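You operate a simulated robot arm through the tools that you are given. There is no shell and no other tool.

You run a simulated robot arm. Do the job below in one go: nothing can be reset, and whatever is moved stays where it is left.

TASK
Put things in order on the near end of the walkway. At the end: the gold brass bush stands where the green rotor pin stood; the orange float switch stands where the green lettuce stood; the green lettuce from the near end of the walkway stands where the clear sample cup (marked "TANK") stood; the clear sample cup from the near end of the walkway is in the silver steel tray; the green rotor pin stands where the orange float switch stood; whatever was shut is shut again. Leave all else as you found it, and nothing knocked over.

The check looks at the end state, three seconds after you hand in, the way a careful person would. Anything else that was tipped, shoved, dropped, spilled or broken makes it a failure.

THE ROBOT
A 6-joint arm with a two-finger parallel gripper, fixed in place. Base frame: the origin is at the foot of the arm, x ahead of it, y to its left, z up; the work surface is at about z = 0. Units: m, degrees, N and s.
With the tool pointing down near the work surface it reaches from about 0.14 to 0.58 m from the base axis. Its first joint turns from -66.0 to 66.0 degrees. Payload 2.1 kg.
The tool frame sits at the grasp point between the pads (the TCP): z along the fingers, y along the line on which they close. The tips reach 0.03 m beyond it. The gripper opens to 0.094 m. The fingers are 0.028 m wide and 0.01 m thick; the gripper's body (0.05 by 0.096 m) begins 0.055 m behind the TCP.
Orientation is told as [roll, pitch, yaw] about the base's x, y, z axes, in that order, counted from this pose: with the fingers straight down and closing along the base's y, the tool's x points along the base's -x, its y along +y and its z along -z.

THE INTERFACE
- The arm moves only by the tool move_arm. Its argument "targets" is one flat list of numbers, 6 for each row, row after row: the shift along the base's x, y, z in m, then the turn, a rotation vector about the base's x, y, z in rad. In form: [dx, dy, dz, ax, ay, az, dx, dy, dz, ax, ay, az, ...]. A call has 1 to 20 rows; each row shifts and turns the commanded pose from where the row before left it. "gripper" is the finger opening in m, from 0 to 0.094, set as the call begins (left out, the last holds). Each row takes 0.2 s and may step no farther than 0.05 m and 8.6 degrees from the row before; otherwise, or with a gripper value out of range, the whole call is refused. Where a pose cannot be reached the arm comes as near as it can. A force on the tool above 40 N (or 10 N above the force at the start of the call, whichever is more), or a blocked arm, ends the call early, and 0.2 s more pass. The fingers move at their own pace (about 0.072 m/s each) and stop on an object; they squeeze with about 41 N. The grip force told is the motor's: it shows also when the fingers shut on nothing. Time passes only in rows, and 0.2 s behind the last, so rows that do not move let the fingers close. The reply holds the time, the measured pose of the TCP, the force on the tool along the base axes, the opening and the grip force, in the units named above and with some noise, with the torque about the TCP (base axes, N m) and any sound that the robot's microphone picked up, and new pictures: "show" is both (left out), scene, wrist or none.
- Cameras (640 x 400 px; columns grow to the right, rows downward): "scene" is fixed at [0.0477, -0.3871, 0.4851]; the picture's right is [0.73, -0.69, 0.00], its down [-0.34, -0.35, -0.87] and it looks along [0.60, 0.63, -0.49] (base axes); focal length 312 px, centre (320, 200). "wrist" rides on the gripper at [0.076, 0.014, -0.103] in the tool frame; the picture's right is [-0.18, 0.98, 0.00], its down [-0.75, -0.14, -0.64] and it looks along [-0.63, -0.12, 0.77] (tool axes); focal length 243 px, centre (320, 200). There is no depth. A picture from a camera that has moved, and an enlarged one, comes with that camera's place and axes in the base frame and with its lens. The place of the scene camera against the robot may be out by one fixed shift of up to 0.025 m in any direction.
- close_up(camera, box): a new picture of the part [left, top, right, bottom] of that camera's present view, enlarged. It takes no simulated time.
- sign_off(): hands the job in; it is judged then, once.

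Nothing tells you positions but the pictures and the camera data. Unless the task says otherwise, let go and move clear before handing in.

The tools are called after ">>>" as a command line: name --argument value ..., lists and objects as JSON in quotes. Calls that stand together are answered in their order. move_arm: Moves the arm, as the interface text tells. Its arguments: {"type":"object","properties":{"targets":{"type":"array"},"gripper":{"type":"number"},"show":{"type":"string","enum":["both","scene","wrist","none"]}},"required":["targets"]} The other tools are called the same way: close_up (camera, box) takes an enlarged picture of a part of a camera's view; sign_off () hands the job in.

At the start:

```text
time: 0.0
position: [0.3743, 0.0653, 0.3131]
tool_rot: [0.0, 0.0, 0.1]
contact_force: [-0.2, 0.6, -0.8]
moment: [0.0, 0.03, -0.02]
width: 0.094
finger_force: 0.0
```

scene: 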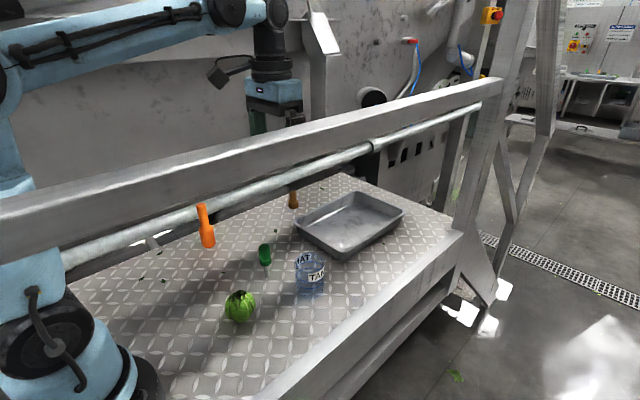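
wrist: 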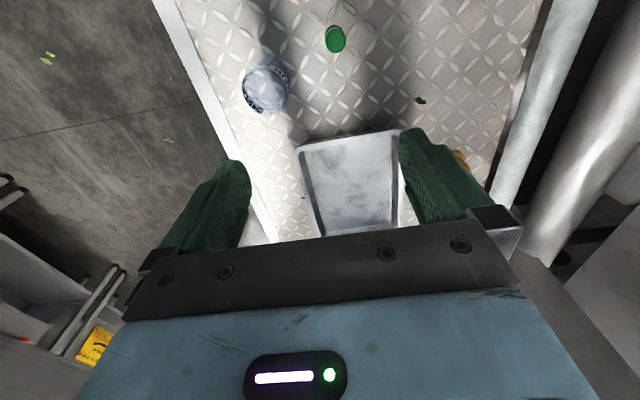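

I see the walkway with the orange float switch, green lettuce, green rotor pin, gold brass bush, clear cup and steel tray; railing bars appear to cross near the scene. I'll look at enlarged views first.

>>> close_up --camera "scene" --box '[160, 160, 420, 340]'

>>> close_up --camera "wrist" --box '[160, 0, 560, 250]'

>>> close_up --camera "scene" --box '[0, 0, 320, 200]'

```text
2.22 times, centred on (290, 250) of scene
camera zoom: at [0.0477, -0.3871, 0.4851], right [0.73, -0.69, 0.0], down [-0.34, -0.35, -0.87], along [0.6, 0.63, -0.49], focal length 694 px, centre (387, 89)
```

zoom: 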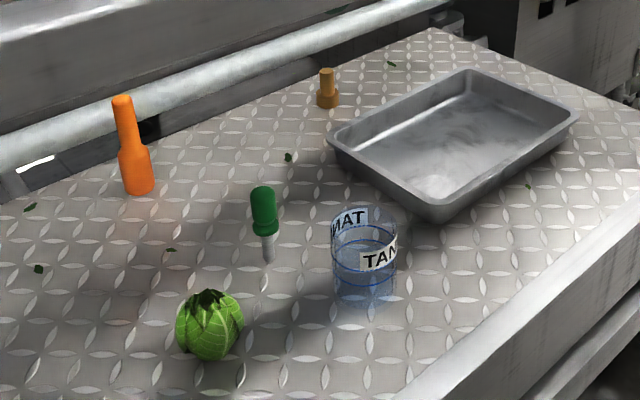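

```text
1.60 times, centred on (360, 125) of wrist
camera zoom: at [0.2971, 0.0797, 0.415], right [0.18, 0.98, 0.0], down [0.75, -0.14, 0.64], along [0.63, -0.12, -0.77], focal length 388 px, centre (256, 320)
```

zoom: 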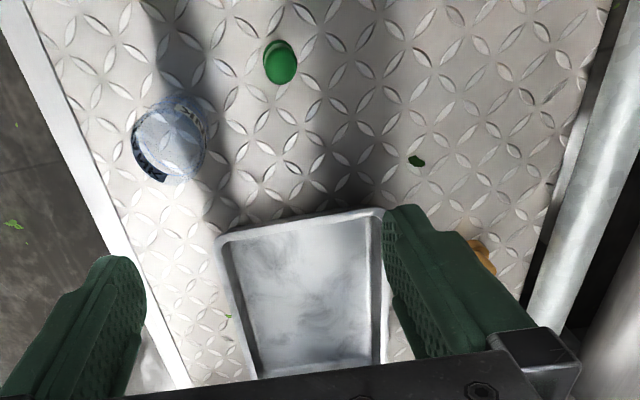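

```text
2.00 times, centred on (160, 100) of scene
camera zoom: at [0.0477, -0.3871, 0.4851], right [0.73, -0.69, 0.0], down [-0.34, -0.35, -0.87], along [0.6, 0.63, -0.49], focal length 624 px, centre (640, 400)
```

zoom: 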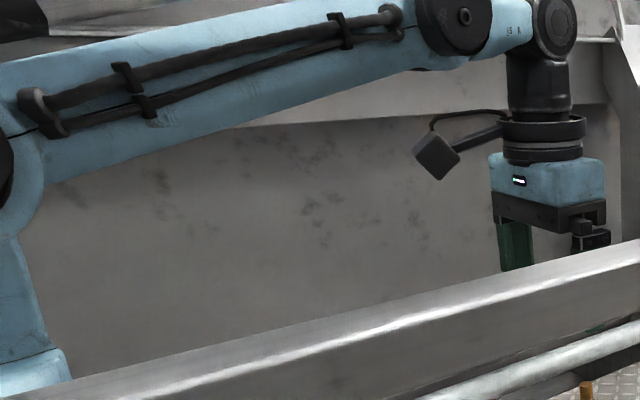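

The beam in the scene view appears to cover the fingers, so I need to know where that rail really is before moving. I'll enlarge the areas where it meets the arm and the post.

>>> close_up --camera "scene" --box '[0, 120, 200, 300]'

>>> close_up --camera "scene" --box '[340, 40, 560, 260]'

>>> close_up --camera "wrist" --box '[0, 140, 240, 400]'

>>> close_up --camera "wrist" --box '[440, 0, 640, 300]'

>>> close_up --camera "scene" --box '[200, 40, 360, 180]'

```text
2.22 times, centred on (100, 210) of scene
camera zoom: at [0.0477, -0.3871, 0.4851], right [0.73, -0.69, 0.0], down [-0.34, -0.35, -0.87], along [0.6, 0.63, -0.49], focal length 694 px, centre (809, 178)
```

zoom: 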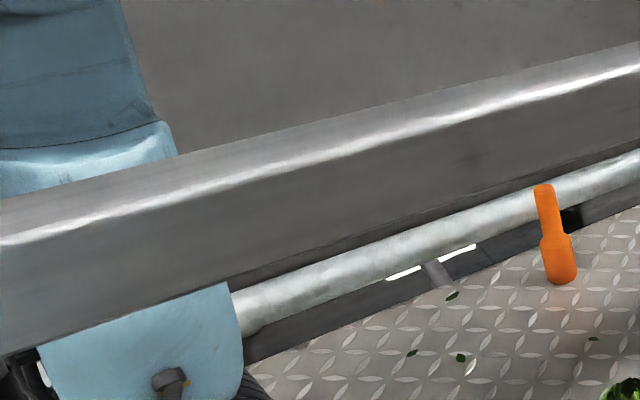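

```text
1.82 times, centred on (450, 150) of scene
camera zoom: at [0.0477, -0.3871, 0.4851], right [0.73, -0.69, 0.0], down [-0.34, -0.35, -0.87], along [0.6, 0.63, -0.49], focal length 568 px, centre (84, 291)
```

zoom: 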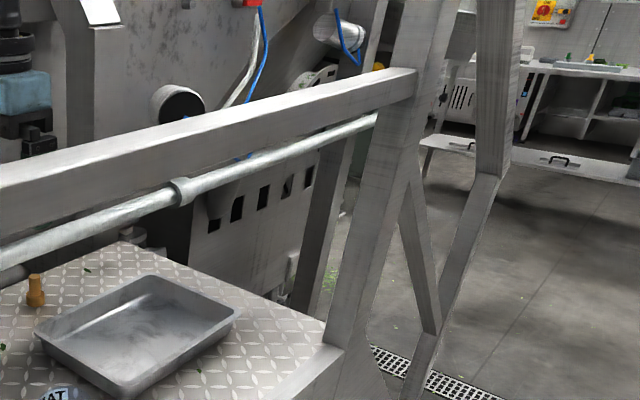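

```text
1.54 times, centred on (120, 270) of wrist
camera zoom: at [0.2971, 0.0797, 0.415], right [0.18, 0.98, 0.0], down [0.75, -0.14, 0.64], along [0.63, -0.12, -0.77], focal length 373 px, centre (628, 92)
```

zoom: 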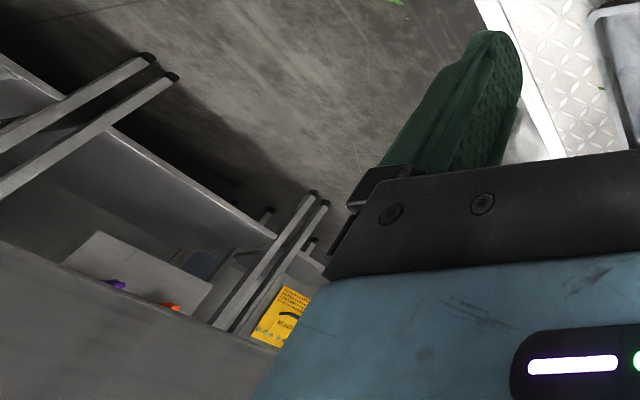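

```text
1.33 times, centred on (540, 150) of wrist
camera zoom: at [0.2971, 0.0797, 0.415], right [0.18, 0.98, 0.0], down [0.75, -0.14, 0.64], along [0.63, -0.12, -0.77], focal length 324 px, centre (27, 267)
```

zoom: 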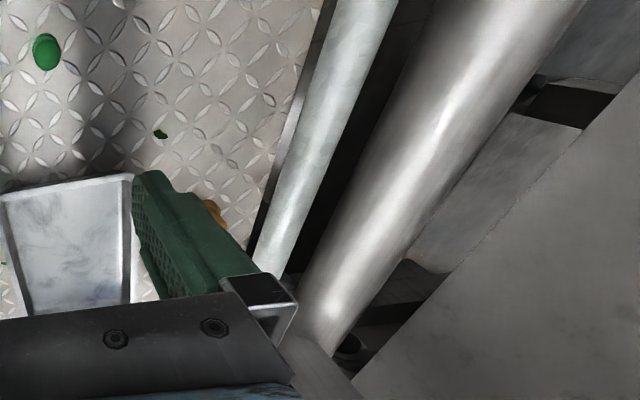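

```text
2.86 times, centred on (280, 110) of scene
camera zoom: at [0.0477, -0.3871, 0.4851], right [0.73, -0.69, 0.0], down [-0.34, -0.35, -0.87], along [0.6, 0.63, -0.49], focal length 892 px, centre (434, 457)
```

zoom: 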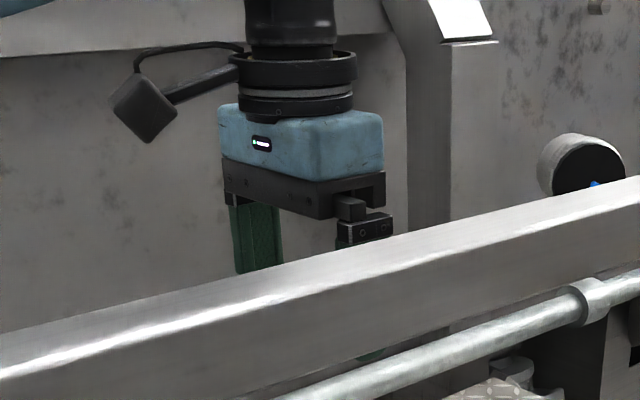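

The grey beam is a railing along x on the near side (about y ≈ -0.13, z ≈ 0.37), so I'll keep clear of it. I take the cup to be near (0.36,-0.03), the lettuce near (0.22,0.01), the float near (0.27,0.26), the bush near (0.55,0.26) and the tray around (0.57,0.09). Next I'll pull back for an unobstructed wrist view.

>>> move_arm --targets '[-0.04, 0.01, 0.0, 0, 0, 0, -0.04, 0.01, 0.0, 0, 0, 0, -0.04, 0.0, 0.0, 0, 0, 0, -0.03, 0.0, 0.0, 0, 0, 0, 0, 0, 0, 0, 0, 0]' --show "both"

```text
time: 1.2
position: [0.2226, 0.0838, 0.3117]
tool_rot: [0.0, -0.1, 0.0]
contact_force: [0.0, 0.7, 1.0]
moment: [0.02, -0.01, -0.01]
width: 0.0942
finger_force: 0.0
camera wrist: at [0.1469, 0.0989, 0.4137], right [0.18, 0.98, 0.0], down [0.75, -0.14, 0.64], along [0.63, -0.12, -0.77], focal length 243 px, centre (320, 200)
```

scene: 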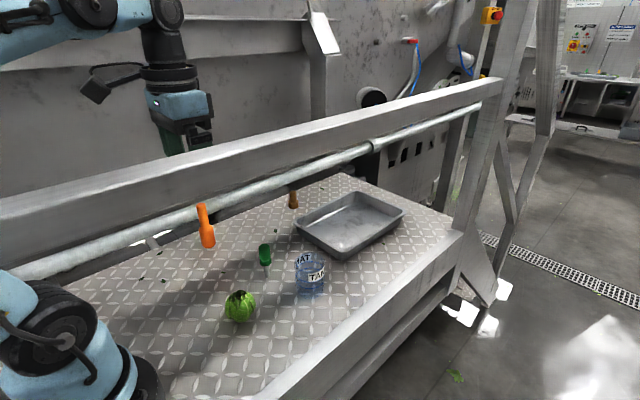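
wrist: 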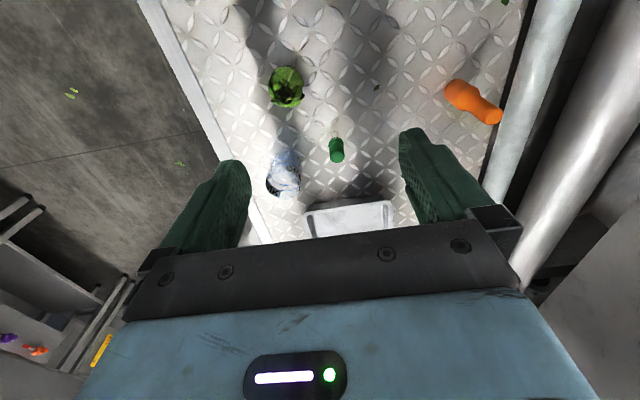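

Everything is visible from here. I'll enlarge the wrist view to pin down base points.

>>> close_up --camera "wrist" --box '[230, 40, 410, 152]'

>>> close_up --camera "wrist" --box '[240, 130, 420, 242]'

>>> close_up --camera "wrist" --box '[400, 20, 580, 132]'

>>> close_up --camera "scene" --box '[180, 180, 340, 280]'

>>> close_up --camera "scene" --box '[210, 240, 370, 340]'

>>> close_up --camera "scene" --box '[270, 170, 430, 270]'

```text
3.56 times, centred on (320, 96) of wrist
camera zoom: at [0.1469, 0.0989, 0.4137], right [0.18, 0.98, 0.0], down [0.75, -0.14, 0.64], along [0.63, -0.12, -0.77], focal length 863 px, centre (320, 570)
```

zoom: 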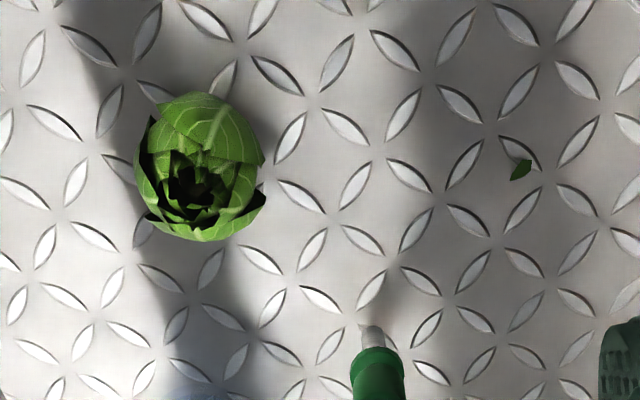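

```text
3.56 times, centred on (330, 186) of wrist
camera zoom: at [0.1469, 0.0989, 0.4137], right [0.18, 0.98, 0.0], down [0.75, -0.14, 0.64], along [0.63, -0.12, -0.77], focal length 863 px, centre (284, 250)
```

zoom: 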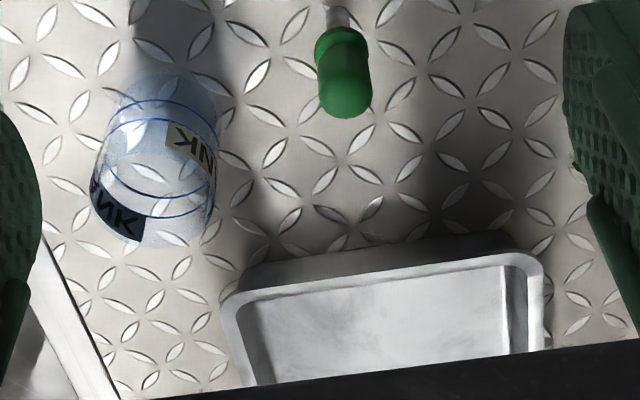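

```text
3.56 times, centred on (490, 76) of wrist
camera zoom: at [0.1469, 0.0989, 0.4137], right [0.18, 0.98, 0.0], down [0.75, -0.14, 0.64], along [0.63, -0.12, -0.77], focal length 863 px, centre (-284, 641)
```

zoom: 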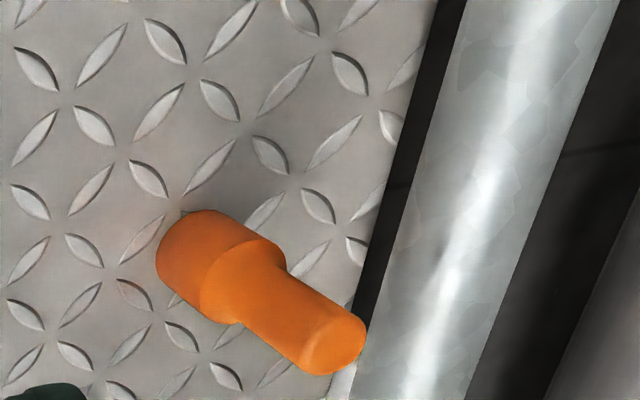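

```text
4.00 times, centred on (260, 230) of scene
camera zoom: at [0.0477, -0.3871, 0.4851], right [0.73, -0.69, 0.0], down [-0.34, -0.35, -0.87], along [0.6, 0.63, -0.49], focal length 1248 px, centre (560, 80)
```

zoom: 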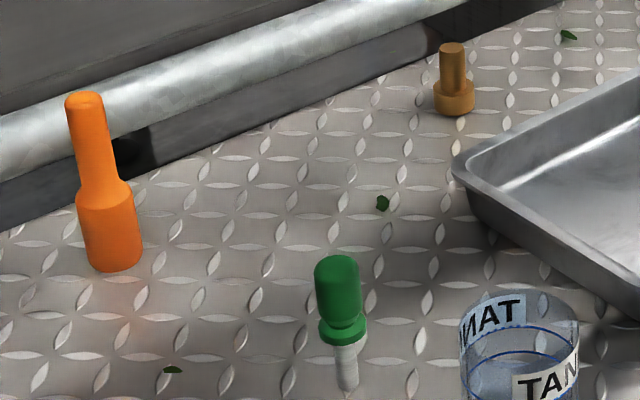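

```text
4.00 times, centred on (290, 290) of scene
camera zoom: at [0.0477, -0.3871, 0.4851], right [0.73, -0.69, 0.0], down [-0.34, -0.35, -0.87], along [0.6, 0.63, -0.49], focal length 1248 px, centre (440, -160)
```

zoom: 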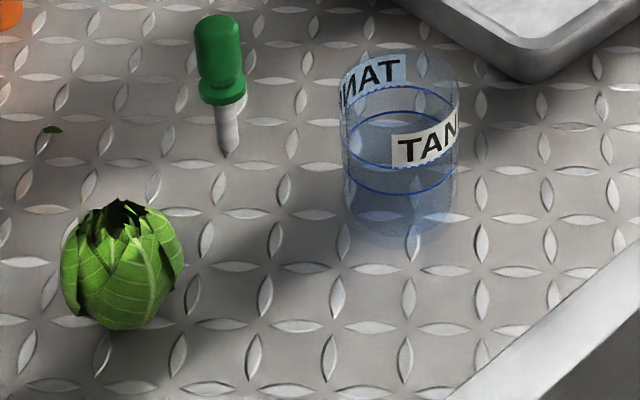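

```text
4.00 times, centred on (350, 220) of scene
camera zoom: at [0.0477, -0.3871, 0.4851], right [0.73, -0.69, 0.0], down [-0.34, -0.35, -0.87], along [0.6, 0.63, -0.49], focal length 1248 px, centre (200, 120)
```

zoom: 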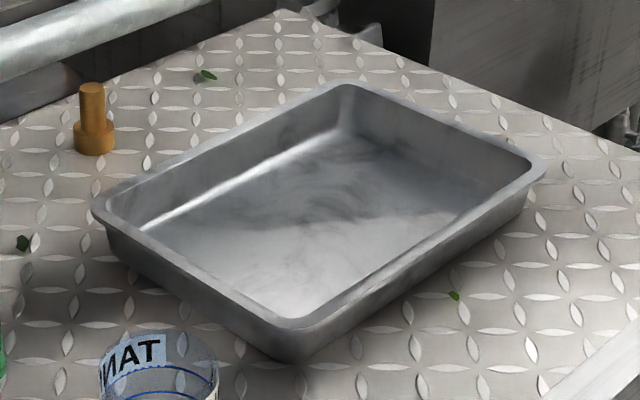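

From this view I estimate lettuce ≈ (0.237,0.031), pin tip ≈ (0.330,0.091), float ≈ (0.30,0.298), cup ≈ (0.379,-0.01), with the tray's near rim at x ≈ 0.487. The scene camera seems shifted by about (+0.02,+0.02). I'll go lower for a second wrist view to triangulate.

>>> move_arm --targets '[0.026, -0.028, -0.0205, 0, 0, 0, 0.026, -0.028, -0.0205, 0, 0, 0, 0.0254, -0.0278, -0.0207, 0, 0, 0, 0, 0, 0, 0, 0, 0]' --show "both"

```text
time: 2.2
position: [0.3033, 0.0035, 0.2467]
tool_rot: [0.1, 0.0, 0.0]
contact_force: [-0.4, 0.6, 0.4]
moment: [0.0, -0.03, 0.03]
width: 0.0941
finger_force: 0.0
camera wrist: at [0.2266, 0.0179, 0.348], right [0.18, 0.98, 0.0], down [0.75, -0.14, 0.64], along [0.63, -0.12, -0.77], focal length 243 px, centre (320, 200)
```

scene: 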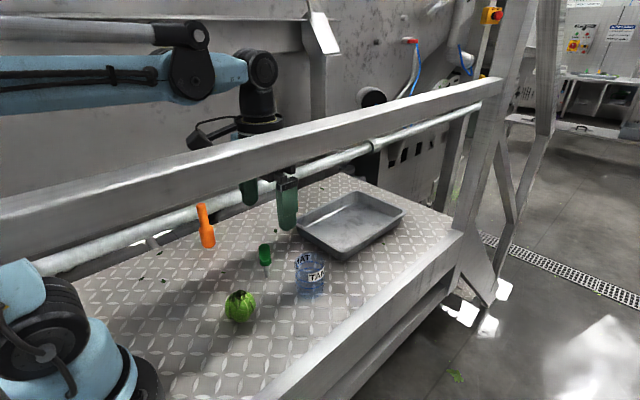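
wrist: 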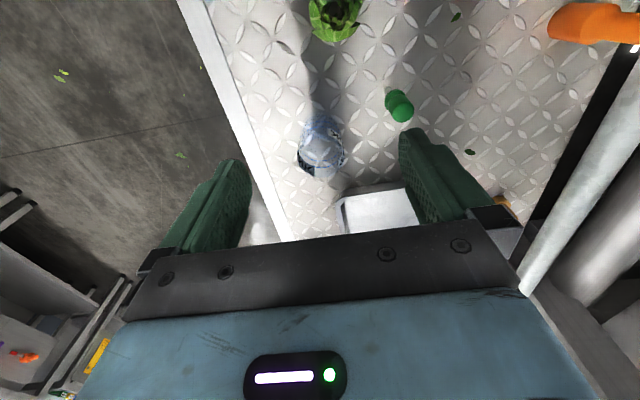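

I'll repeat the pose reading without moving to gauge noise, and enlarge the objects.

>>> move_arm --targets '[0, 0, 0, 0, 0, 0, 0, 0, 0, 0, 0, 0]' --show "none"

>>> close_up --camera "wrist" --box '[270, 80, 430, 180]'

>>> close_up --camera "wrist" --box '[270, 0, 430, 100]'

```text
time: 2.8
position: [0.3033, 0.004, 0.2462]
tool_rot: [0.1, -0.1, 0.0]
contact_force: [0.0, -0.4, -0.5]
moment: [-0.01, 0.07, -0.01]
width: 0.0942
finger_force: 0.1
```

```text
4.00 times, centred on (350, 130) of wrist
camera zoom: at [0.2263, 0.0182, 0.3483], right [0.18, 0.98, 0.0], down [0.75, -0.14, 0.64], along [0.63, -0.12, -0.77], focal length 970 px, centre (200, 480)
```

zoom: 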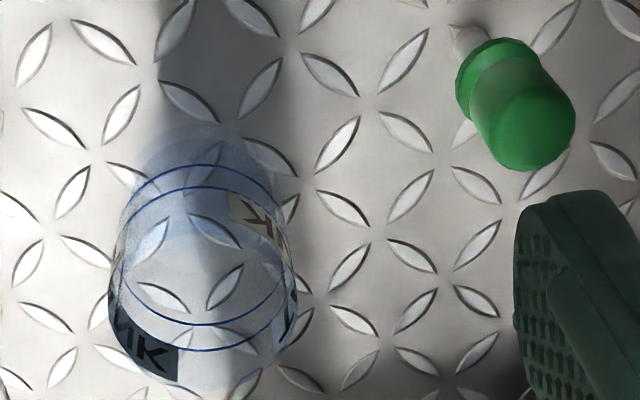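

```text
4.00 times, centred on (350, 50) of wrist
camera zoom: at [0.2263, 0.0182, 0.3483], right [0.18, 0.98, 0.0], down [0.75, -0.14, 0.64], along [0.63, -0.12, -0.77], focal length 970 px, centre (200, 800)
```

zoom: 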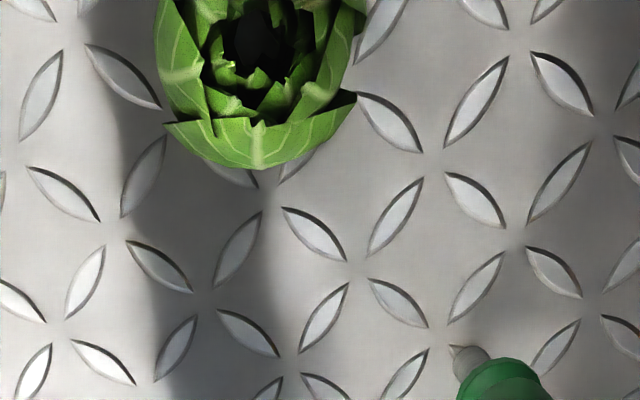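

Readings are repeatable to about 1 mm, and the cup is near (0.374,-0.008). I'll move above it at z ≈ 0.15 and check alignment.

>>> move_arm --targets '[0.0236, -0.004, -0.0322, 0, 0, 0, 0.0236, -0.004, -0.0322, 0, 0, 0, 0.0235, -0.004, -0.0321, 0, 0, 0, 0, 0, 0, 0, 0, 0]' --show "both"

>>> close_up --camera "wrist" --box '[200, 20, 440, 220]'

```text
time: 3.8
position: [0.3726, -0.0105, 0.1526]
tool_rot: [0.1, -0.1, 0.0]
contact_force: [0.4, 0.5, 0.5]
moment: [0.02, 0.0, 0.02]
width: 0.0939
finger_force: 0.0
camera wrist: at [0.2956, 0.0044, 0.2539], right [0.18, 0.98, 0.0], down [0.75, -0.14, 0.64], along [0.63, -0.12, -0.77], focal length 243 px, centre (320, 200)
```

scene: 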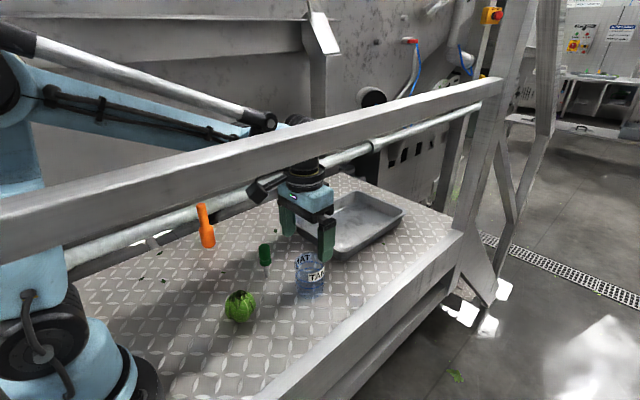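
wrist: 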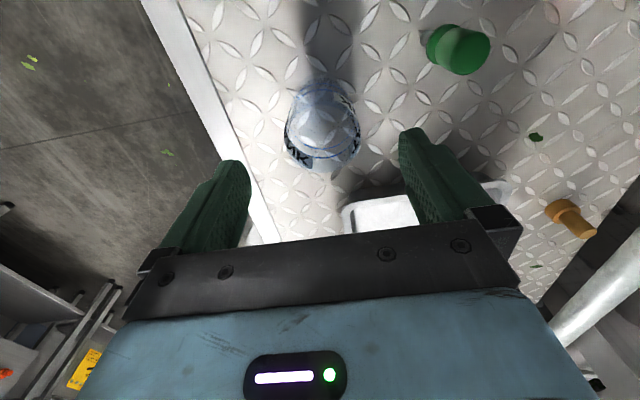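

```text
2.00 times, centred on (320, 120) of wrist
camera zoom: at [0.2956, 0.0044, 0.2539], right [0.18, 0.98, 0.0], down [0.75, -0.14, 0.64], along [0.63, -0.12, -0.77], focal length 485 px, centre (320, 360)
```

zoom: 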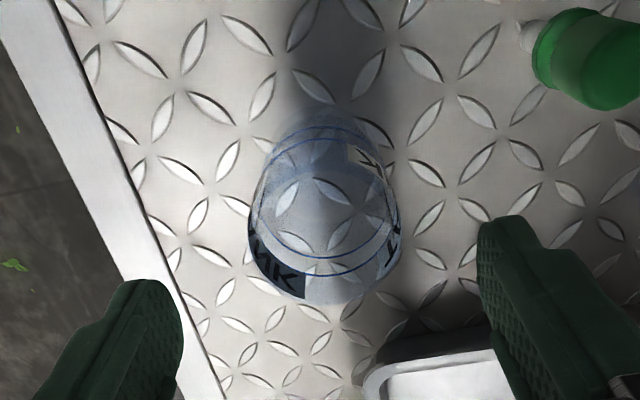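

The cup centre is about (0.377,-0.007), between the fingers. I'll descend around it to z ≈ 0.047.

>>> move_arm --targets '[0.002, 0.0015, -0.03, 0, 0, 0, 0.001, 0.001, -0.03, 0, 0, 0, 0.001, 0.001, -0.025, 0, 0, 0, 0, 0, -0.02, 0, 0, 0, 0, 0, 0, 0, 0, 0]' --show "both"

>>> close_up --camera "wrist" --box '[180, 0, 480, 240]'

```text
time: 5.0
position: [0.3779, -0.0051, 0.0491]
tool_rot: [0.0, -0.1, 0.0]
contact_force: [0.3, 0.1, -0.4]
moment: [0.01, 0.01, -0.02]
width: 0.094
finger_force: 0.0
camera wrist: at [0.302, 0.009, 0.1501], right [0.18, 0.98, 0.0], down [0.75, -0.14, 0.64], along [0.63, -0.12, -0.77], focal length 243 px, centre (320, 200)
```

scene: 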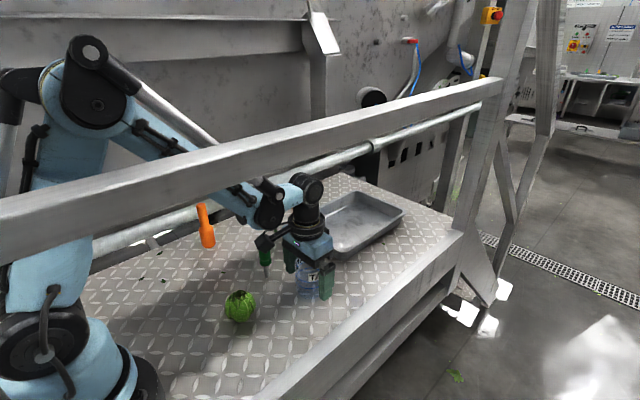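
wrist: 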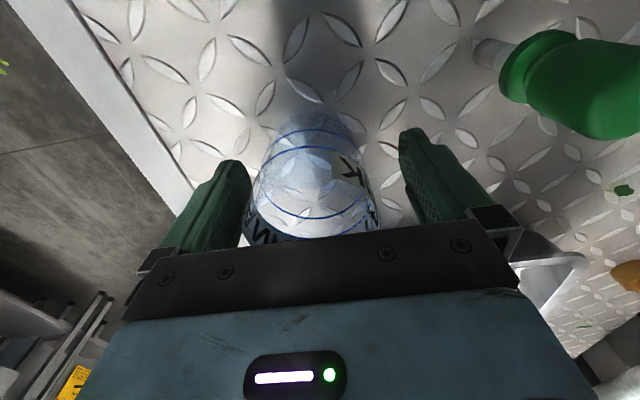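

```text
1.67 times, centred on (330, 120) of wrist
camera zoom: at [0.302, 0.009, 0.1501], right [0.18, 0.98, 0.0], down [0.75, -0.14, 0.64], along [0.63, -0.12, -0.77], focal length 404 px, centre (303, 333)
```

zoom: 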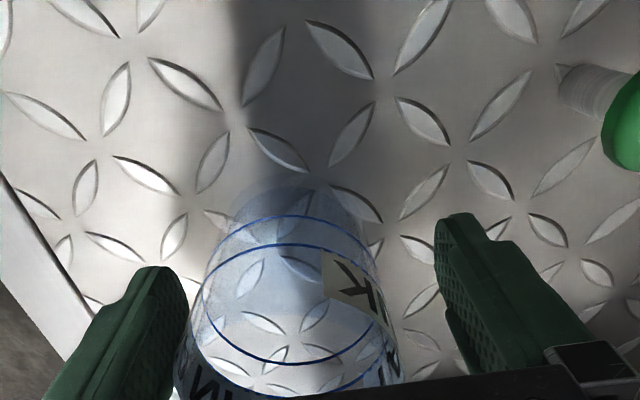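

The cup sits between the open fingers. I'll close on it gently and read the width and force.

>>> move_arm --targets '[0, 0, 0, 0, 0, 0, 0, 0, 0, 0, 0, 0, 0, 0, 0, 0, 0, 0]' --gripper 0.052 --show "wrist"

```text
time: 5.8
position: [0.379, -0.0042, 0.0495]
tool_rot: [0.0, 0.0, 0.0]
contact_force: [0.5, -0.5, 0.2]
moment: [0.02, 0.0, -0.02]
width: 0.0584
finger_force: 41.2
camera wrist: at [0.302, 0.0089, 0.1504], right [0.18, 0.98, 0.0], down [0.75, -0.14, 0.64], along [0.63, -0.12, -0.77], focal length 243 px, centre (320, 200)
```

wrist: 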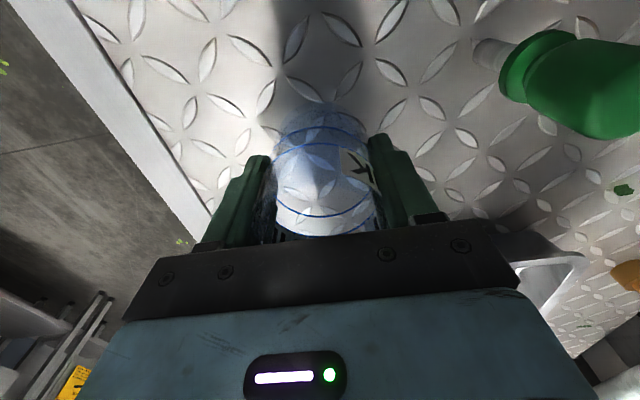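

The cup is held (width 0.0584). I'll lift it slowly and straight up.

>>> move_arm --targets '[0, 0, 0.01, 0, 0, 0, 0, 0, 0.015, 0, 0, 0, 0, 0, 0.02, 0, 0, 0, 0, 0, 0.02, 0, 0, 0, 0, 0, 0.015, 0, 0, 0, 0, 0, 0.01, 0, 0, 0, 0, 0, 0, 0, 0, 0]' --show "both"

```text
time: 7.4
position: [0.3762, -0.0065, 0.1406]
tool_rot: [0.0, -0.1, 0.0]
contact_force: [-0.4, 0.9, -0.5]
moment: [0.0, -0.02, 0.0]
width: 0.0583
finger_force: 40.9
camera wrist: at [0.2997, 0.0072, 0.2424], right [0.18, 0.98, 0.0], down [0.75, -0.14, 0.64], along [0.63, -0.12, -0.77], focal length 243 px, centre (320, 200)
```

scene: 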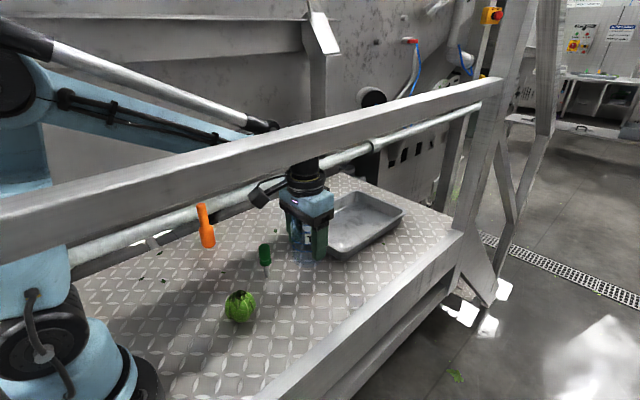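
wrist: 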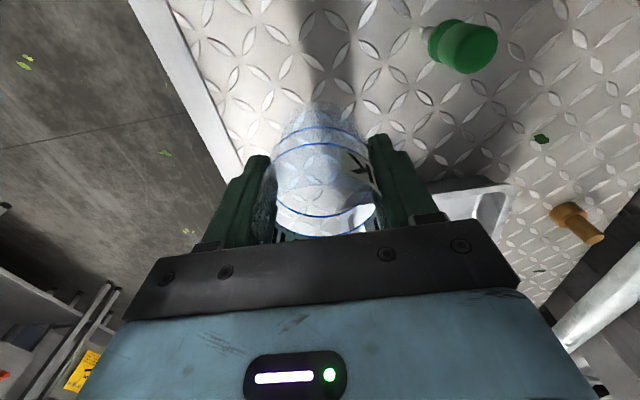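

The cup is up and clear. I'll carry it at about 0.1 m/s over the tray towards (0.56,0.087).

>>> move_arm --targets '[0.01, 0.005, 0, 0, 0, 0, 0.018, 0.009, 0, 0, 0, 0, 0.022, 0.011, 0, 0, 0, 0, 0.022, 0.011, 0, 0, 0, 0, 0.022, 0.011, 0, 0, 0, 0, 0.022, 0.011, 0, 0, 0, 0, 0.022, 0.011, 0, 0, 0, 0, 0.02, 0.011, 0, 0, 0, 0, 0.015, 0.008, 0, 0, 0, 0, 0.01, 0.004, 0, 0, 0, 0, 0, 0, 0, 0, 0, 0]' --show "both"

>>> close_up --camera "scene" --box '[270, 120, 430, 270]'

```text
time: 9.8
position: [0.5572, 0.086, 0.1396]
tool_rot: [0.1, -0.1, 0.0]
contact_force: [-0.3, -0.5, -1.0]
moment: [0.01, -0.01, -0.03]
width: 0.0585
finger_force: 40.6
camera wrist: at [0.4819, 0.1008, 0.241], right [0.18, 0.98, 0.0], down [0.75, -0.14, 0.64], along [0.63, -0.12, -0.77], focal length 243 px, centre (320, 200)
```

scene: 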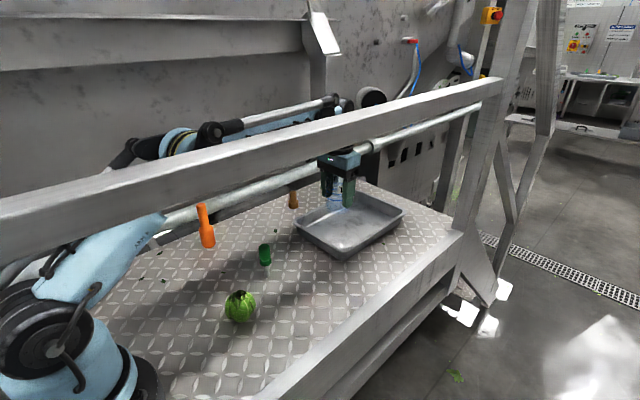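
wrist: 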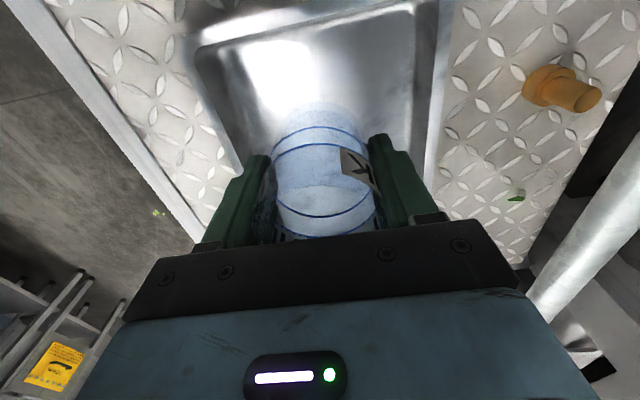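

```text
2.67 times, centred on (350, 195) of scene
camera zoom: at [0.0477, -0.3871, 0.4851], right [0.73, -0.69, 0.0], down [-0.34, -0.35, -0.87], along [0.6, 0.63, -0.49], focal length 832 px, centre (240, 213)
```

zoom: 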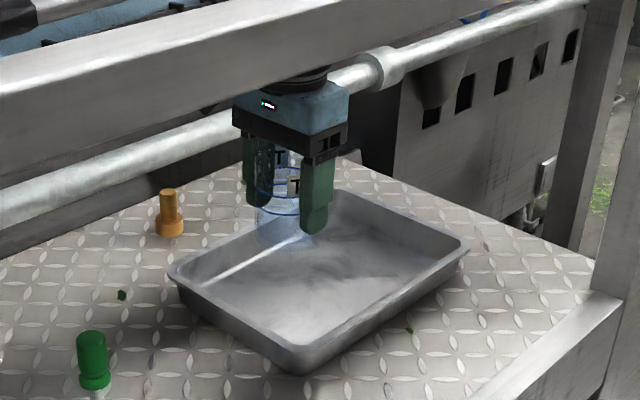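

The cup is over the tray floor, well clear of all rims. I'll lower it most of the way, then feel for contact.

>>> move_arm --targets '[0, 0, -0.015, 0, 0, 0, 0, 0, -0.02, 0, 0, 0, 0, 0, -0.02, 0, 0, 0, 0, 0, -0.015, 0, 0, 0, 0, 0, -0.01, 0, 0, 0, 0, 0, 0, 0, 0, 0]' --show "none"

>>> move_arm --targets '[0, 0, -0.002, 0, 0, 0, 0, 0, 0, 0, 0, 0]' --show "both"

>>> close_up --camera "scene" --box '[290, 130, 410, 250]'

```text
time: 11.2
position: [0.5586, 0.0866, 0.0625]
tool_rot: [-0.1, -0.1, 0.0]
contact_force: [0.3, 0.9, -0.7]
moment: [0.02, 0.01, -0.01]
width: 0.0582
finger_force: 40.9
```

```text
time: 11.8
position: [0.5588, 0.0843, 0.06]
tool_rot: [0.1, 0.0, 0.0]
contact_force: [-0.3, -0.1, 0.4]
moment: [0.01, 0.0, 0.01]
width: 0.0584
finger_force: 41.0
camera wrist: at [0.4824, 0.0999, 0.1606], right [0.18, 0.98, 0.0], down [0.75, -0.14, 0.64], along [0.63, -0.12, -0.77], focal length 243 px, centre (320, 200)
```

scene: 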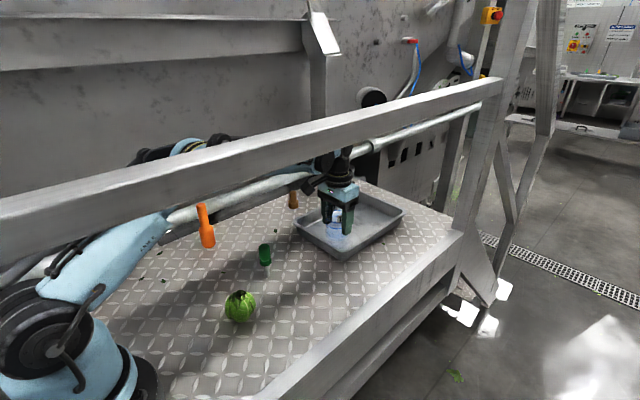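
wrist: 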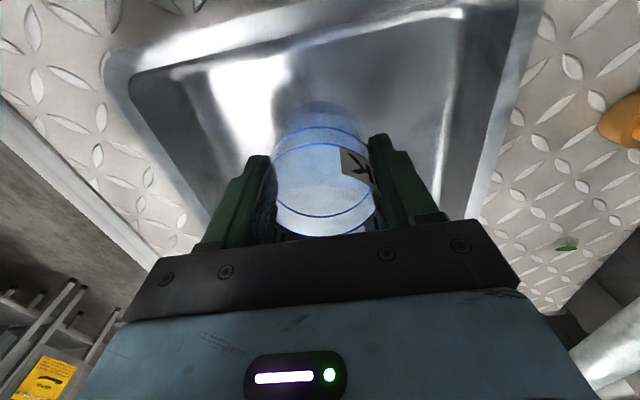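

```text
3.33 times, centred on (350, 190) of scene
camera zoom: at [0.0477, -0.3871, 0.4851], right [0.73, -0.69, 0.0], down [-0.34, -0.35, -0.87], along [0.6, 0.63, -0.49], focal length 1040 px, centre (220, 233)
```

zoom: 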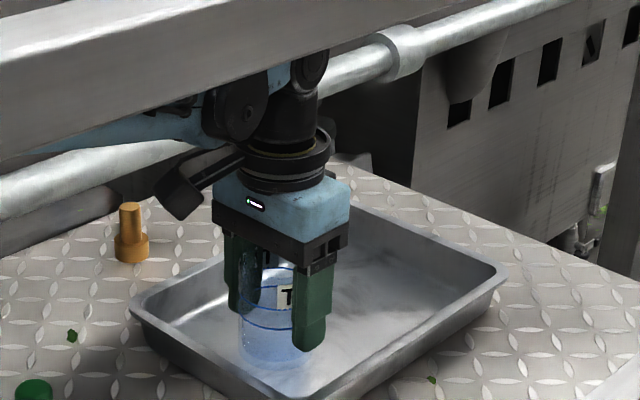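

The cup is about 8 mm above the tray floor with no contact yet. I'll lower in small steps, watching the force.

>>> move_arm --targets '[0, 0, -0.002, 0, 0, 0, 0, 0, -0.002, 0, 0, 0, 0, 0, 0, 0, 0, 0]' --show "none"

>>> move_arm --targets '[0, 0, -0.0015, 0, 0, 0, 0, 0, 0, 0, 0, 0]' --show "none"

>>> move_arm --targets '[0, 0, -0.0015, 0, 0, 0, 0, 0, 0, 0, 0, 0]' --show "none"

```text
time: 12.6
position: [0.5588, 0.0859, 0.0551]
tool_rot: [0.0, -0.1, 0.1]
contact_force: [0.1, -0.3, -1.1]
moment: [0.02, -0.02, 0.02]
width: 0.0583
finger_force: 41.2
```

```text
time: 13.2
position: [0.5583, 0.0855, 0.0533]
tool_rot: [0.0, -0.1, 0.0]
contact_force: [0.4, -0.2, -0.4]
moment: [-0.01, -0.03, 0.02]
width: 0.0584
finger_force: 40.8
```

```text
time: 13.8
position: [0.5585, 0.0844, 0.0528]
tool_rot: [0.0, 0.0, 0.0]
contact_force: [-4.0, -1.4, 24.9]
moment: [-0.03, 0.18, -0.05]
width: 0.0582
finger_force: 41.1
```

Contact at z ≈ 0.053, so the cup is on the tray floor. I'll ease the pressure and open the fingers.

>>> move_arm --targets '[0, 0, 0.0008, 0, 0, 0, 0, 0, 0, 0, 0, 0]' --show "none"

>>> move_arm --targets '[0, 0, 0, 0, 0, 0, 0, 0, 0, 0, 0, 0, 0, 0, 0, 0, 0, 0]' --gripper 0.09 --show "both"

>>> close_up --camera "scene" --box '[290, 130, 410, 250]'

```text
time: 14.4
position: [0.5581, 0.084, 0.053]
tool_rot: [0.0, -0.1, 0.0]
contact_force: [-2.6, 0.9, 20.4]
moment: [0.03, 0.09, 0.06]
width: 0.0585
finger_force: 40.8
```

```text
time: 15.2
position: [0.5588, 0.0843, 0.0529]
tool_rot: [0.0, -0.1, 0.0]
contact_force: [0.1, -0.5, -0.4]
moment: [-0.03, 0.03, -0.02]
width: 0.09
finger_force: 0.0
camera wrist: at [0.4824, 0.0993, 0.1535], right [0.18, 0.98, 0.0], down [0.75, -0.14, 0.64], along [0.63, -0.12, -0.77], focal length 243 px, centre (320, 200)
```

scene: 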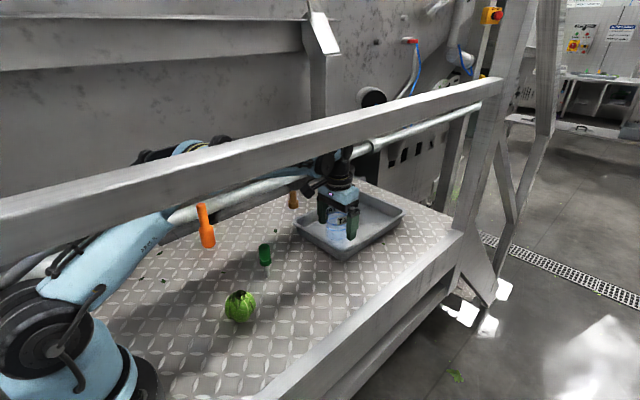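
wrist: 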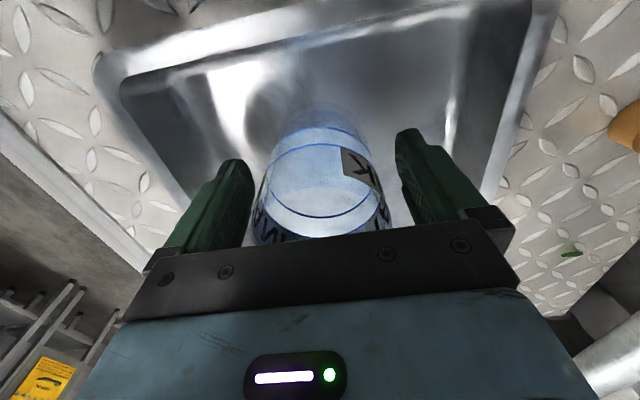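

```text
3.33 times, centred on (350, 190) of scene
camera zoom: at [0.0477, -0.3871, 0.4851], right [0.73, -0.69, 0.0], down [-0.34, -0.35, -0.87], along [0.6, 0.63, -0.49], focal length 1040 px, centre (220, 233)
```

zoom: 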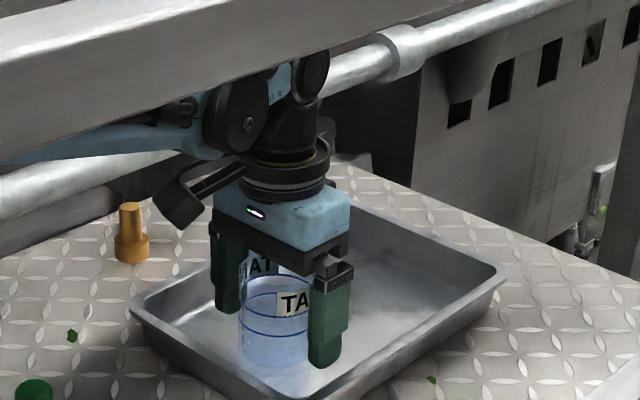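

The cup stands upright in the tray. I'll lift straight up and head back over the lettuce at a safe height.

>>> move_arm --targets '[0, 0, 0.015, 0, 0, 0, 0, 0, 0.03, 0, 0, 0, 0, 0, 0.04, 0, 0, 0, 0, 0, 0.04, 0, 0, 0, 0, 0, 0.025, 0, 0, 0, 0, 0, 0, 0, 0, 0]' --gripper 0.094 --show "both"

>>> close_up --camera "wrist" --box '[440, 20, 640, 145]'

>>> close_up --camera "scene" --box '[290, 130, 410, 250]'

```text
time: 16.6
position: [0.5577, 0.0828, 0.2015]
tool_rot: [0.0, -0.1, 0.0]
contact_force: [-1.3, -0.4, 0.7]
moment: [0.03, 0.01, 0.01]
width: 0.0939
finger_force: 0.1
camera wrist: at [0.4813, 0.0973, 0.3027], right [0.18, 0.98, 0.0], down [0.75, -0.14, 0.64], along [0.63, -0.12, -0.77], focal length 243 px, centre (320, 200)
```

scene: 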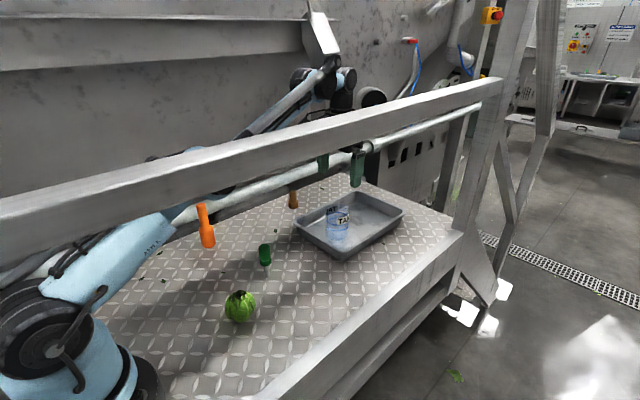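
wrist: 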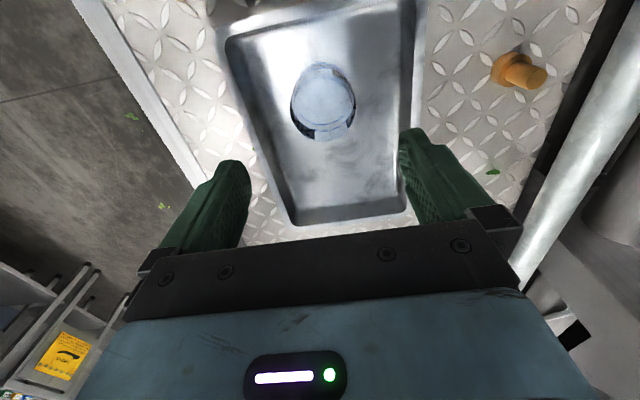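

```text
3.20 times, centred on (540, 82) of wrist
camera zoom: at [0.4813, 0.0973, 0.3027], right [0.18, 0.98, 0.0], down [0.75, -0.14, 0.64], along [0.63, -0.12, -0.77], focal length 776 px, centre (-384, 576)
```

zoom: 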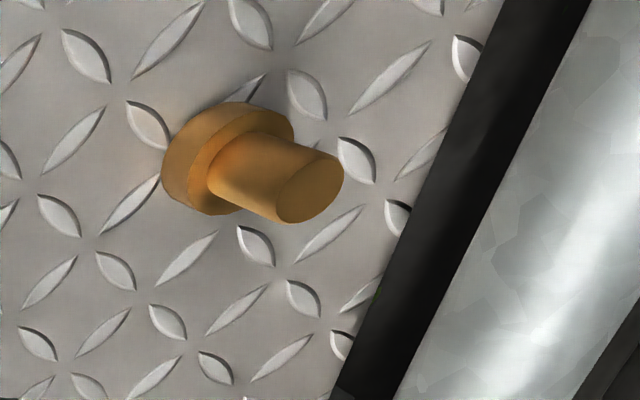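

```text
3.33 times, centred on (350, 190) of scene
camera zoom: at [0.0477, -0.3871, 0.4851], right [0.73, -0.69, 0.0], down [-0.34, -0.35, -0.87], along [0.6, 0.63, -0.49], focal length 1040 px, centre (220, 233)
```

zoom: 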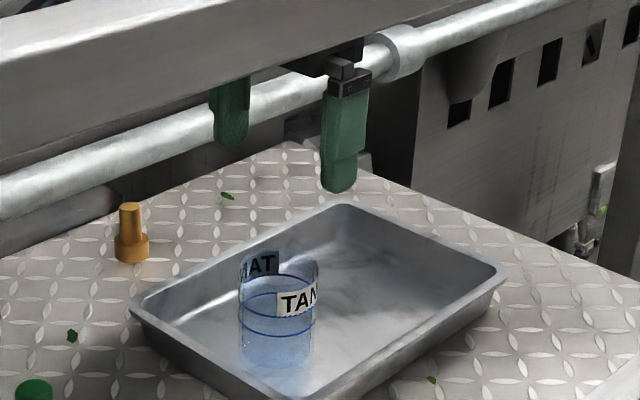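

The cup stands well inside the tray. The bush reads about (0.580,0.292), beyond straight-down reach, so I'll tilt the tool for it later. There is also a round pipe at y ≈ 0.345 and up, z ≈ 0.06, to keep clear of. Next I go over the lettuce.

>>> move_arm --targets '[-0.03, -0.0065, 0, 0, 0, 0, -0.04, -0.0065, 0, 0, 0, 0, -0.043, -0.0065, 0, 0, 0, 0, -0.043, -0.0065, 0, 0, 0, 0, -0.043, -0.0065, 0, 0, 0, 0, -0.043, -0.0065, 0, 0, 0, 0, -0.043, -0.0065, 0, 0, 0, 0, -0.036, -0.0063, 0, 0, 0, 0, 0, 0, 0, 0, 0, 0]' --show "both"

>>> close_up --camera "wrist" --box '[220, 20, 420, 145]'

```text
time: 18.6
position: [0.2363, 0.0379, 0.2019]
tool_rot: [0.0, -0.1, 0.0]
contact_force: [-1.2, -0.2, 0.7]
moment: [0.01, -0.01, 0.01]
width: 0.0939
finger_force: 0.1
camera wrist: at [0.159, 0.0519, 0.3023], right [0.18, 0.98, 0.0], down [0.75, -0.14, 0.64], along [0.63, -0.12, -0.77], focal length 243 px, centre (320, 200)
```

scene: 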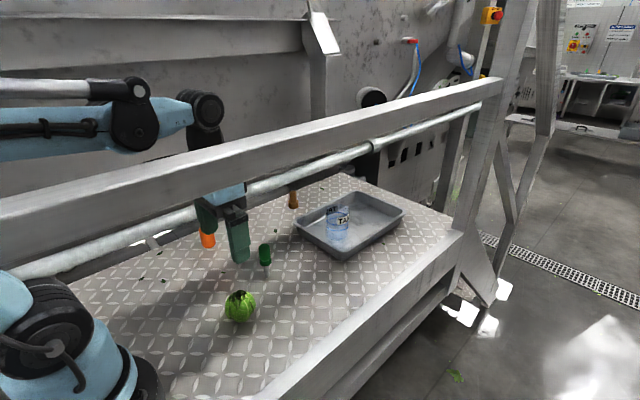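
wrist: 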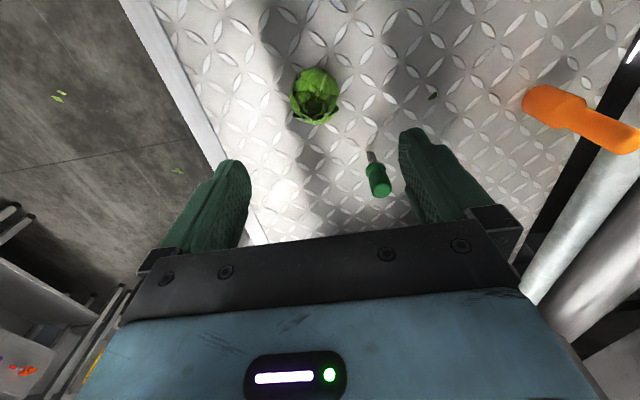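

```text
3.20 times, centred on (320, 82) of wrist
camera zoom: at [0.159, 0.0519, 0.3023], right [0.18, 0.98, 0.0], down [0.75, -0.14, 0.64], along [0.63, -0.12, -0.77], focal length 776 px, centre (320, 576)
```

zoom: 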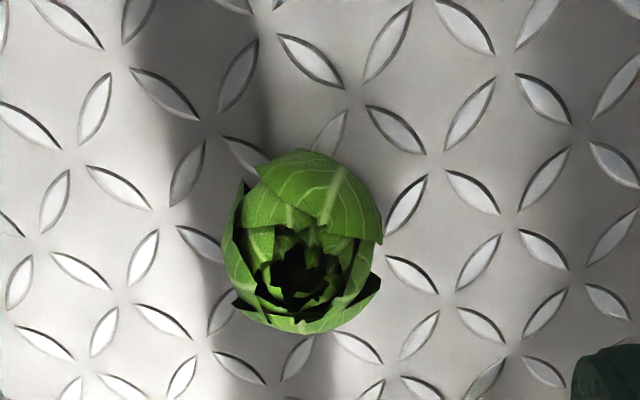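

The lettuce centre reads (0.237,0.031), about 54 mm across. I'll descend around it to z ≈ 0.040.

>>> move_arm --targets '[0.001, -0.004, -0.035, 0, 0, 0, 0, -0.003, -0.04, 0, 0, 0, 0, 0, -0.04, 0, 0, 0, 0, 0, -0.03, 0, 0, 0, 0, 0, -0.014, 0, 0, 0, 0, 0, 0, 0, 0, 0]' --show "both"

```text
time: 20.0
position: [0.2399, 0.0257, 0.0421]
tool_rot: [-0.1, -0.1, 0.0]
contact_force: [0.2, 0.2, 0.1]
moment: [-0.01, 0.01, 0.0]
width: 0.0937
finger_force: 0.0
camera wrist: at [0.1635, 0.0403, 0.1428], right [0.18, 0.98, 0.0], down [0.75, -0.14, 0.64], along [0.63, -0.12, -0.77], focal length 243 px, centre (320, 200)
```

scene: 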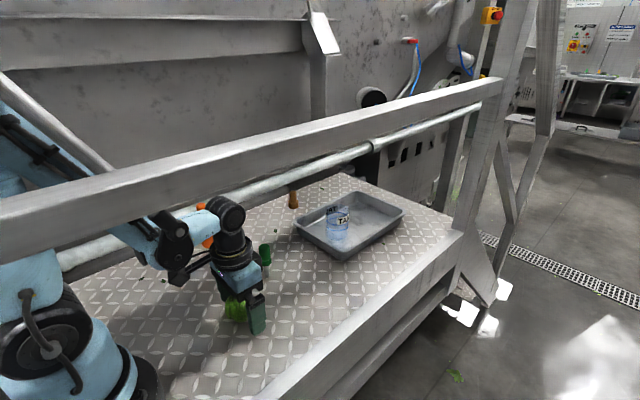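
wrist: 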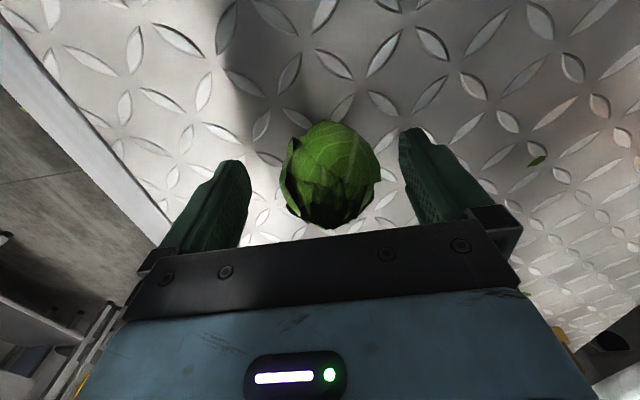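

The lettuce is centred near (0.239,0.032). I'll shift 6 mm in y to centre on it and then close.

>>> move_arm --targets '[0, 0.006, 0, 0, 0, 0, 0, 0, 0, 0, 0, 0]' --show "none"

>>> move_arm --targets '[0, 0, 0, 0, 0, 0, 0, 0, 0, 0, 0, 0, 0, 0, 0, 0, 0, 0]' --gripper 0.048 --show "wrist"

```text
time: 20.6
position: [0.2398, 0.032, 0.043]
tool_rot: [-0.1, -0.2, 0.0]
contact_force: [1.1, -0.5, -0.8]
moment: [0.01, 0.04, 0.02]
width: 0.094
finger_force: 0.1
```

```text
time: 21.4
position: [0.2386, 0.0328, 0.0425]
tool_rot: [-0.1, -0.2, -0.1]
contact_force: [-0.2, -0.1, 1.3]
moment: [0.02, -0.02, 0.0]
width: 0.0582
finger_force: 40.7
camera wrist: at [0.1634, 0.0467, 0.1438], right [0.18, 0.98, 0.0], down [0.75, -0.14, 0.64], along [0.63, -0.12, -0.77], focal length 243 px, centre (320, 200)
```

wrist: 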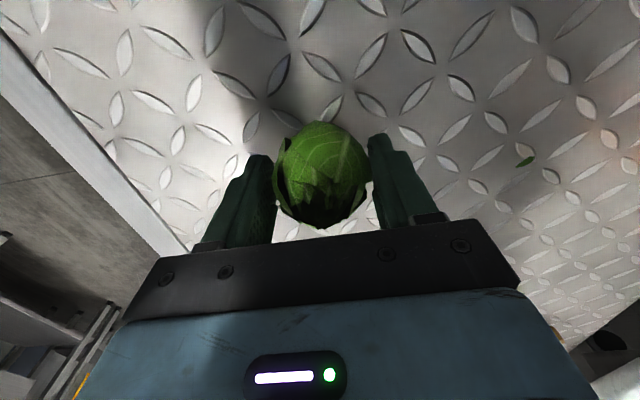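

The lettuce is held (original centre about (0.239,0.032)). I'll lift it and carry it to the cup's old spot (0.377,-0.006).

>>> move_arm --targets '[0, 0, 0.01, 0, 0, 0, 0, 0, 0.02, 0, 0, 0, 0, 0, 0.03, 0, 0, 0, 0, 0, 0.03, 0, 0, 0, 0, 0, 0.02, 0, 0, 0, 0.0138, -0.0038, 0, 0, 0, 0, 0.0276, -0.0077, 0, 0, 0, 0, 0.0276, -0.0077, 0, 0, 0, 0, 0.0276, -0.0077, 0, 0, 0, 0, 0.0276, -0.0077, 0, 0, 0, 0, 0.0138, -0.0038, 0, 0, 0, 0, 0, 0, 0, 0, 0, 0]' --show "both"

```text
time: 24.0
position: [0.3756, -0.0053, 0.1533]
tool_rot: [0.1, -0.2, 0.0]
contact_force: [0.1, 0.0, -0.7]
moment: [0.02, 0.02, 0.02]
width: 0.058
finger_force: 40.8
camera wrist: at [0.2991, 0.0089, 0.2544], right [0.18, 0.98, 0.0], down [0.75, -0.14, 0.64], along [0.63, -0.12, -0.77], focal length 243 px, centre (320, 200)
```

scene: 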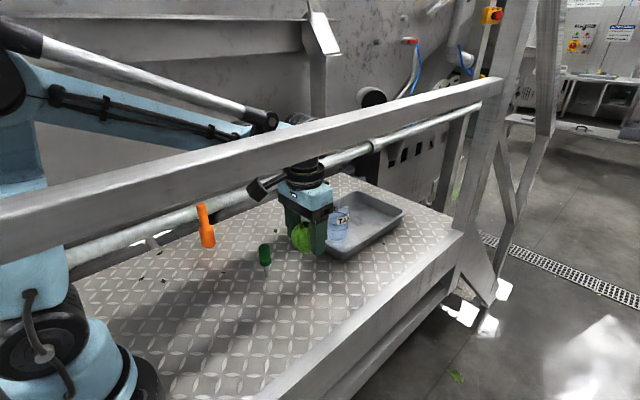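
wrist: 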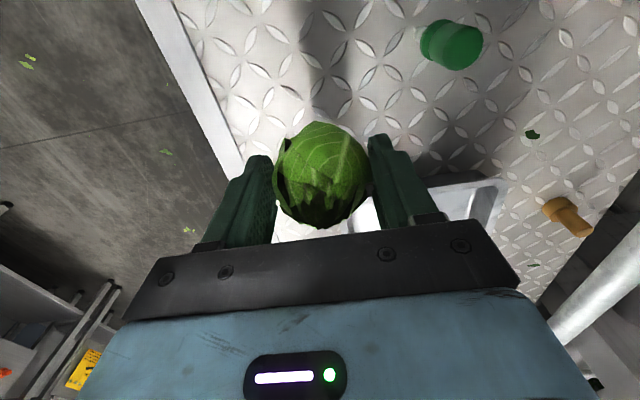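

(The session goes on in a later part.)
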